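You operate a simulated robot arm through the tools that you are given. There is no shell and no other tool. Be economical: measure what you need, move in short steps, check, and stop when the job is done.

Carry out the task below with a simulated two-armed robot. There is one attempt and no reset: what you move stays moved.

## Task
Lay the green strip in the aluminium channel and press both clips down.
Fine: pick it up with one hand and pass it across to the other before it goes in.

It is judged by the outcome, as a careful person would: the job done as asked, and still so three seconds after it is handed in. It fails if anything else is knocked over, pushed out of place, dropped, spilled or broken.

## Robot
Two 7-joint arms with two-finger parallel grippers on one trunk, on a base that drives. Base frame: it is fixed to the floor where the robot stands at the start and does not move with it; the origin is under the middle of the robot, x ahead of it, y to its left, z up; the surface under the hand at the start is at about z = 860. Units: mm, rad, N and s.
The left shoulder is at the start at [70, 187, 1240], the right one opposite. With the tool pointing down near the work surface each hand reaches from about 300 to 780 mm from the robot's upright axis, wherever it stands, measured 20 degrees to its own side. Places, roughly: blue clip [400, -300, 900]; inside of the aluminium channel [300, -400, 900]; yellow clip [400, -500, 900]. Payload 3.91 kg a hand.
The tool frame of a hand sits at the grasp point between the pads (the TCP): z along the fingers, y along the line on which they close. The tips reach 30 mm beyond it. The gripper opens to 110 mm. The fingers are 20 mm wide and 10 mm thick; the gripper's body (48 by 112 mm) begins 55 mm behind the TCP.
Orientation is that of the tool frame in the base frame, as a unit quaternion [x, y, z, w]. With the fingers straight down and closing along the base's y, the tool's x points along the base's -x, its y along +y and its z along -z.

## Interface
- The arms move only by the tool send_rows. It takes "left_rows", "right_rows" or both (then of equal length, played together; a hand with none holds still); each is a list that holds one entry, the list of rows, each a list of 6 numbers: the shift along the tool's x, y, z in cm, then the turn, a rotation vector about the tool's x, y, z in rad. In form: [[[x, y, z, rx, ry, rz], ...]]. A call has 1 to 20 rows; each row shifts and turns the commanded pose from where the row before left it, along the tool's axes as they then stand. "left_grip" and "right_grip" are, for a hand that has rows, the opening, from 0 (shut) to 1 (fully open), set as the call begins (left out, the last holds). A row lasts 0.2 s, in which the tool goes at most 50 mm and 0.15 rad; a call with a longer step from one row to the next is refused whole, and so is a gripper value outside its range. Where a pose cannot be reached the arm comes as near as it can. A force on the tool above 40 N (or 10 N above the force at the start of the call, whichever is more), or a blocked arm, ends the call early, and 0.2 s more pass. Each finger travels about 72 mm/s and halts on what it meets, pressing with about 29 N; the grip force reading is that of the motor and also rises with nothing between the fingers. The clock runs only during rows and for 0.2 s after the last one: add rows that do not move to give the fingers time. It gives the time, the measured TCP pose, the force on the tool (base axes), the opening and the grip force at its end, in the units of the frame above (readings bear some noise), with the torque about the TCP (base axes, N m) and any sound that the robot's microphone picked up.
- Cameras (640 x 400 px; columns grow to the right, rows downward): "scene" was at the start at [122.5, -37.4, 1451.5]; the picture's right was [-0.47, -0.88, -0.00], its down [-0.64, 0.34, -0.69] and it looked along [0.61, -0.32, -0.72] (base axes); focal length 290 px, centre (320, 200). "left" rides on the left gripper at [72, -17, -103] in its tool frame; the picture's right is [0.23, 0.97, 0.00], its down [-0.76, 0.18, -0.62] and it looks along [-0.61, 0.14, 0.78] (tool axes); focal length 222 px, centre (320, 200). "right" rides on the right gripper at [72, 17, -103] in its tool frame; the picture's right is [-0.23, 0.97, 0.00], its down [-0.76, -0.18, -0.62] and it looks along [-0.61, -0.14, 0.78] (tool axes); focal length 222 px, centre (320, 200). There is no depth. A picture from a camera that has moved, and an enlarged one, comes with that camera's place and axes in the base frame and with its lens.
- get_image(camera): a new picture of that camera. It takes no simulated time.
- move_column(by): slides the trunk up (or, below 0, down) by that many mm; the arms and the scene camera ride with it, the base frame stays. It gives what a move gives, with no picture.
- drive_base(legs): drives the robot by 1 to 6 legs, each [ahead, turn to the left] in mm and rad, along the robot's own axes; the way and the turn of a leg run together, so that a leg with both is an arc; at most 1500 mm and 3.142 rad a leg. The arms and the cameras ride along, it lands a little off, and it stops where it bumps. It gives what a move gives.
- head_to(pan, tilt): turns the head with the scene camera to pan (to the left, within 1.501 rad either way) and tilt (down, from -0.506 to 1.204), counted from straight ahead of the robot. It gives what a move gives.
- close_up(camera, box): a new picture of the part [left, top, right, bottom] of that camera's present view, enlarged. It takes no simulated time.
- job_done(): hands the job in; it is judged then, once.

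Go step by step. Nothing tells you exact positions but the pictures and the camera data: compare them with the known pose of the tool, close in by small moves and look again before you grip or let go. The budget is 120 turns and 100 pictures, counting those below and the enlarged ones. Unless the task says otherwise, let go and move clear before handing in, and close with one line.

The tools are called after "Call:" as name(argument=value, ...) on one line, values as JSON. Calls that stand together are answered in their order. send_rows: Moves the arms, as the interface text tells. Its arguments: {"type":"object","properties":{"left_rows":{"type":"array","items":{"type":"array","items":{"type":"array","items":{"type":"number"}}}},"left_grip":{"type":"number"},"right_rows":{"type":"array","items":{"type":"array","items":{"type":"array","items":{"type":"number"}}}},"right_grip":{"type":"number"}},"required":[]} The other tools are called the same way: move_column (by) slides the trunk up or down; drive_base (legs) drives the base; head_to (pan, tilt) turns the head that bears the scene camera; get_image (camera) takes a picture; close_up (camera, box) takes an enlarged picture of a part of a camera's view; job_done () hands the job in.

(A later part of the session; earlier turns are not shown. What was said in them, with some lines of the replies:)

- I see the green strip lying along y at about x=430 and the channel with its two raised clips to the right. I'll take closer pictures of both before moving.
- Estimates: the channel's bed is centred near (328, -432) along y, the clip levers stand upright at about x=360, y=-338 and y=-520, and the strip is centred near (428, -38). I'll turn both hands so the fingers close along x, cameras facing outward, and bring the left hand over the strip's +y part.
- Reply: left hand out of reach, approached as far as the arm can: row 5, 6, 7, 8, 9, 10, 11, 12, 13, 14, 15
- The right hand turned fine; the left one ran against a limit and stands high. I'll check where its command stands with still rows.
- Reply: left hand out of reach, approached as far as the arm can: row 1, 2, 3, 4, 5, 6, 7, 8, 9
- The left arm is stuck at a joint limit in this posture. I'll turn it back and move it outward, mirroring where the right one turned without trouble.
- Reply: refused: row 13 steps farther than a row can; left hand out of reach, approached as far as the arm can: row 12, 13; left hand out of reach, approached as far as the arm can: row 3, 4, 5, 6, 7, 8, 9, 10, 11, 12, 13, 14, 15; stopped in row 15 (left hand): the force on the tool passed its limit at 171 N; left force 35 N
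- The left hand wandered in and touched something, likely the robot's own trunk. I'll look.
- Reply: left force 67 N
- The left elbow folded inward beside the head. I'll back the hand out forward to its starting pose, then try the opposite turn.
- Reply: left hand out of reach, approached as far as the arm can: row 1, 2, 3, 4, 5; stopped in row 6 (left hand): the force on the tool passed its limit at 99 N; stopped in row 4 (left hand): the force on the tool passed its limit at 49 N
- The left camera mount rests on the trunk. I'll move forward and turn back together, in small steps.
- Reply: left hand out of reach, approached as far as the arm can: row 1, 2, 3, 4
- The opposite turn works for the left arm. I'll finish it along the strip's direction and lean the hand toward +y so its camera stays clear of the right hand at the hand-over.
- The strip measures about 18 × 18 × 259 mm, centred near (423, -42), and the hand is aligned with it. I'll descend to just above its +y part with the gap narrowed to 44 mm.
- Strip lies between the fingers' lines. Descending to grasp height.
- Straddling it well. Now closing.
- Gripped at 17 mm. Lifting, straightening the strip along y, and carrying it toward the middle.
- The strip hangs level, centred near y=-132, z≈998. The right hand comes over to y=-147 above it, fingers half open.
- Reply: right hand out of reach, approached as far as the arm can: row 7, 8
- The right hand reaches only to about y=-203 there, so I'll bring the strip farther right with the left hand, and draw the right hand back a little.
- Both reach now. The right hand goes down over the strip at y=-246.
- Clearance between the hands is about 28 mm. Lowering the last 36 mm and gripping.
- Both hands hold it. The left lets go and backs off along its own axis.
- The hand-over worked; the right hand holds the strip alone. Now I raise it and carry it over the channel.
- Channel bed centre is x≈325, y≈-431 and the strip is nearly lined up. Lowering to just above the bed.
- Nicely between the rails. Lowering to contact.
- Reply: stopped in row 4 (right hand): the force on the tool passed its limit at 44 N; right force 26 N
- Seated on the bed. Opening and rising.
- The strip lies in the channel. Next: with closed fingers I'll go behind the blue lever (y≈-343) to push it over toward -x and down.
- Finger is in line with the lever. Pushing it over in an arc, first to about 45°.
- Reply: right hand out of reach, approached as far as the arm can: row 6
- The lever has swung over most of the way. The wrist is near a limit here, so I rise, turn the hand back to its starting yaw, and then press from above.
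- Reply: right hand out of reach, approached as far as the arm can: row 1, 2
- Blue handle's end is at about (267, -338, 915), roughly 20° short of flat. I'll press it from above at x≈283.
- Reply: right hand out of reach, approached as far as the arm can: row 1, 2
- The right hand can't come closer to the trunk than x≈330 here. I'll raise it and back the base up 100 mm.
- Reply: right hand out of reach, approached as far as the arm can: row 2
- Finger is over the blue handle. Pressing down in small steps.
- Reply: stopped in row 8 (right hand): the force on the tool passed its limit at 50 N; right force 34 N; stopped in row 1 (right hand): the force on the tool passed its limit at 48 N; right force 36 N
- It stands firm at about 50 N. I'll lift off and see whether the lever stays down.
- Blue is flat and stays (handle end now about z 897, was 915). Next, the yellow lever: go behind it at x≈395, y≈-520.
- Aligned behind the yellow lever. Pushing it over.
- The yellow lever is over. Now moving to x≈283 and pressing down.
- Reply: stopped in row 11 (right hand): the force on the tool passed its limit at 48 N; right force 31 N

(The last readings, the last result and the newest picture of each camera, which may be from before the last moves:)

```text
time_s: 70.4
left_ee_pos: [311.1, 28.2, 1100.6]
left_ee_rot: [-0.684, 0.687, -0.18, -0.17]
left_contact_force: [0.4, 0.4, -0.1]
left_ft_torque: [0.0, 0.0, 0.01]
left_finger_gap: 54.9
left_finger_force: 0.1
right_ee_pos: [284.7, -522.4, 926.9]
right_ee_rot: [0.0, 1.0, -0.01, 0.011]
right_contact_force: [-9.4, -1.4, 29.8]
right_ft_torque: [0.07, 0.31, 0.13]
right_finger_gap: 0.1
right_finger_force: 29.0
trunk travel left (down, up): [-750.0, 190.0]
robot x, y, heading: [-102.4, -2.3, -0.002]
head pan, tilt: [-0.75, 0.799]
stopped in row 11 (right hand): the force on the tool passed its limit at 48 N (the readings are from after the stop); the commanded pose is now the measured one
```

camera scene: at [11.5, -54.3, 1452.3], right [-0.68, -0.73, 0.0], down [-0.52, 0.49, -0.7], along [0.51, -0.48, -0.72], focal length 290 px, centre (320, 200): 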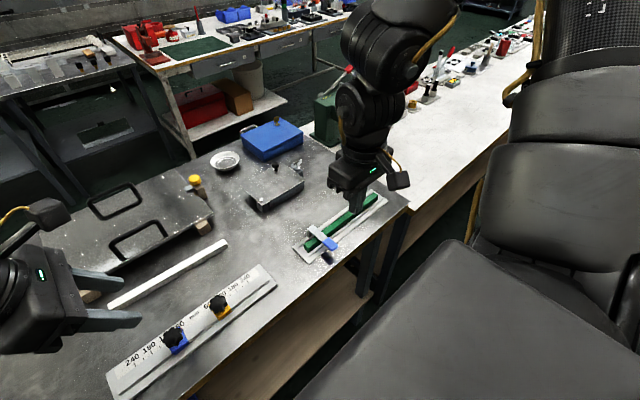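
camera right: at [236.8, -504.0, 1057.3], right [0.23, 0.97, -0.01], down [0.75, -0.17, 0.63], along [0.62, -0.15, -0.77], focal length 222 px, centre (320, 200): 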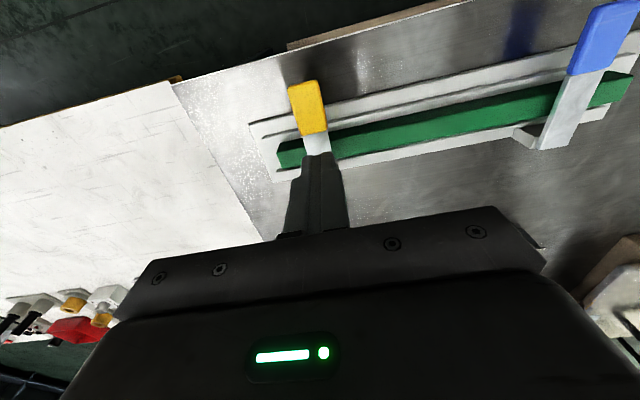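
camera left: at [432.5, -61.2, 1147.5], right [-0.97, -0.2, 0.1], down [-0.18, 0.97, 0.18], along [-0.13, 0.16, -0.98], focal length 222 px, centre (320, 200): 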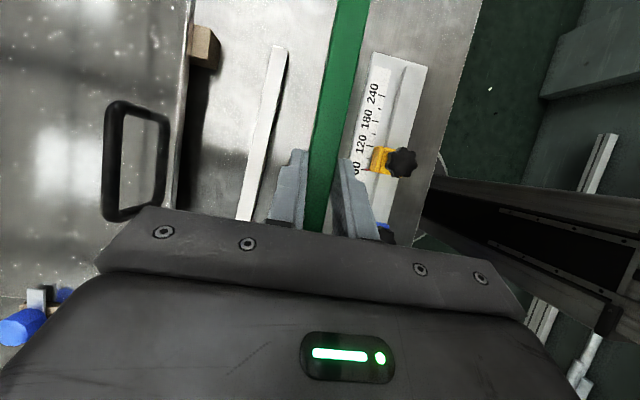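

Same depth and firmness as the blue one. Lifting clear and checking.

Call:
send_rows(right_rows=[[[0, 0, -2, 0, 0, 0], [0, 0, -4, 0, 0, 0], [0, 0, -4, 0, 0, 0], [0, 0, -4, 0, 0, 0], [0, 0, -4, 0, 0, 0], [3, 0, -2, 0, 0, 0], [4, 0, 0, 0, 0, 0], [0, 0, 0, 0, 0, 0], [0, 0, 0, 0, 0, 0]]])

Call:
close_up(camera="scene", box=[290, 160, 400, 270])

Call:
get_image(camera="right")

Call:
get_image(camera="scene")

```text
time_s: 72.4
left_ee_pos: [313.1, 27.2, 1098.2]
left_ee_rot: [-0.684, 0.687, -0.177, -0.17]
left_contact_force: [-0.2, 0.4, 0.6]
left_ft_torque: [0.0, 0.0, 0.0]
left_finger_gap: 55.1
left_finger_force: 0.0
right_ee_pos: [212.0, -521.6, 1120.2]
right_ee_rot: [0.001, 1.0, -0.008, 0.01]
right_contact_force: [0.5, -0.6, 0.9]
right_ft_torque: [0.0, 0.02, 0.02]
right_finger_gap: 0.0
right_finger_force: 29.0
trunk travel left (down, up): [-750.0, 190.0]
robot x, y, heading: [-98.5, -2.4, -0.004]
head pan, tilt: [-0.75, 0.799]
```

```text
3.64 times, centred on (345, 215) of scene
camera zoom: at [10.7, -55.0, 1452.4], right [-0.68, -0.73, 0.0], down [-0.52, 0.49, -0.7], along [0.51, -0.48, -0.72], focal length 1054 px, centre (229, 146)
```

zoom: 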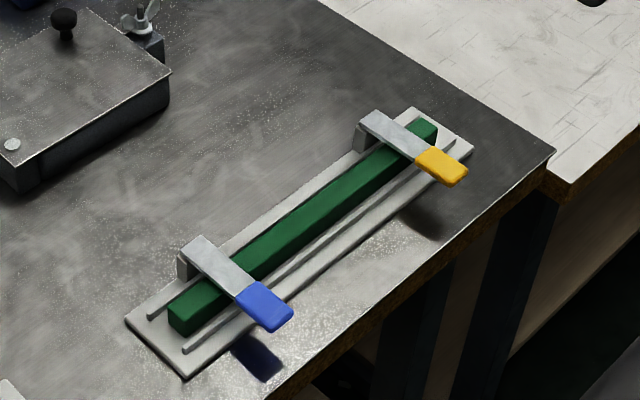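

```text
36 pictures are left
camera right: at [136.7, -502.6, 1221.7], right [0.23, 0.97, -0.01], down [0.75, -0.17, 0.64], along [0.62, -0.15, -0.77], focal length 222 px, centre (320, 200)
```

right: 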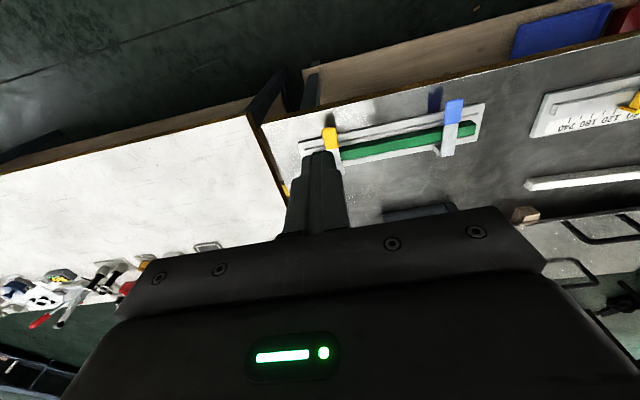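

```text
35 pictures are left
camera scene: at [10.7, -55.0, 1452.4], right [-0.68, -0.73, 0.0], down [-0.52, 0.49, -0.7], along [0.51, -0.48, -0.72], focal length 290 px, centre (320, 200)
```

scene: 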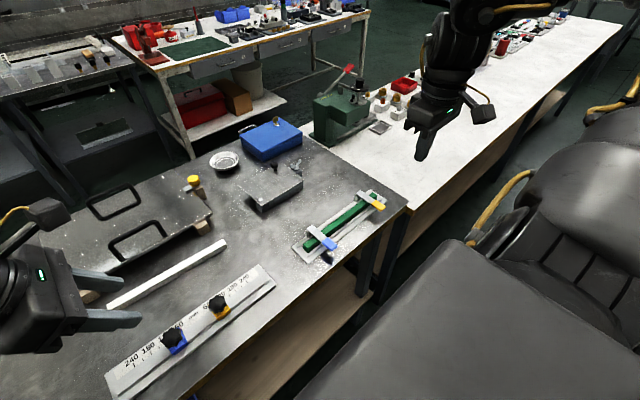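

Both levers lie flat with their handle ends at the same height (z ≈ 895). The strip sits between the rails under both of them, nothing else has moved, and the hands are clear, so I'm handing in.

Call:
job_done()

```text
The job is handed in.
```

The green strip is in the aluminium channel, passed from the left hand to the right before it went in, and both clips are pressed down flat and stayed so after I let go.
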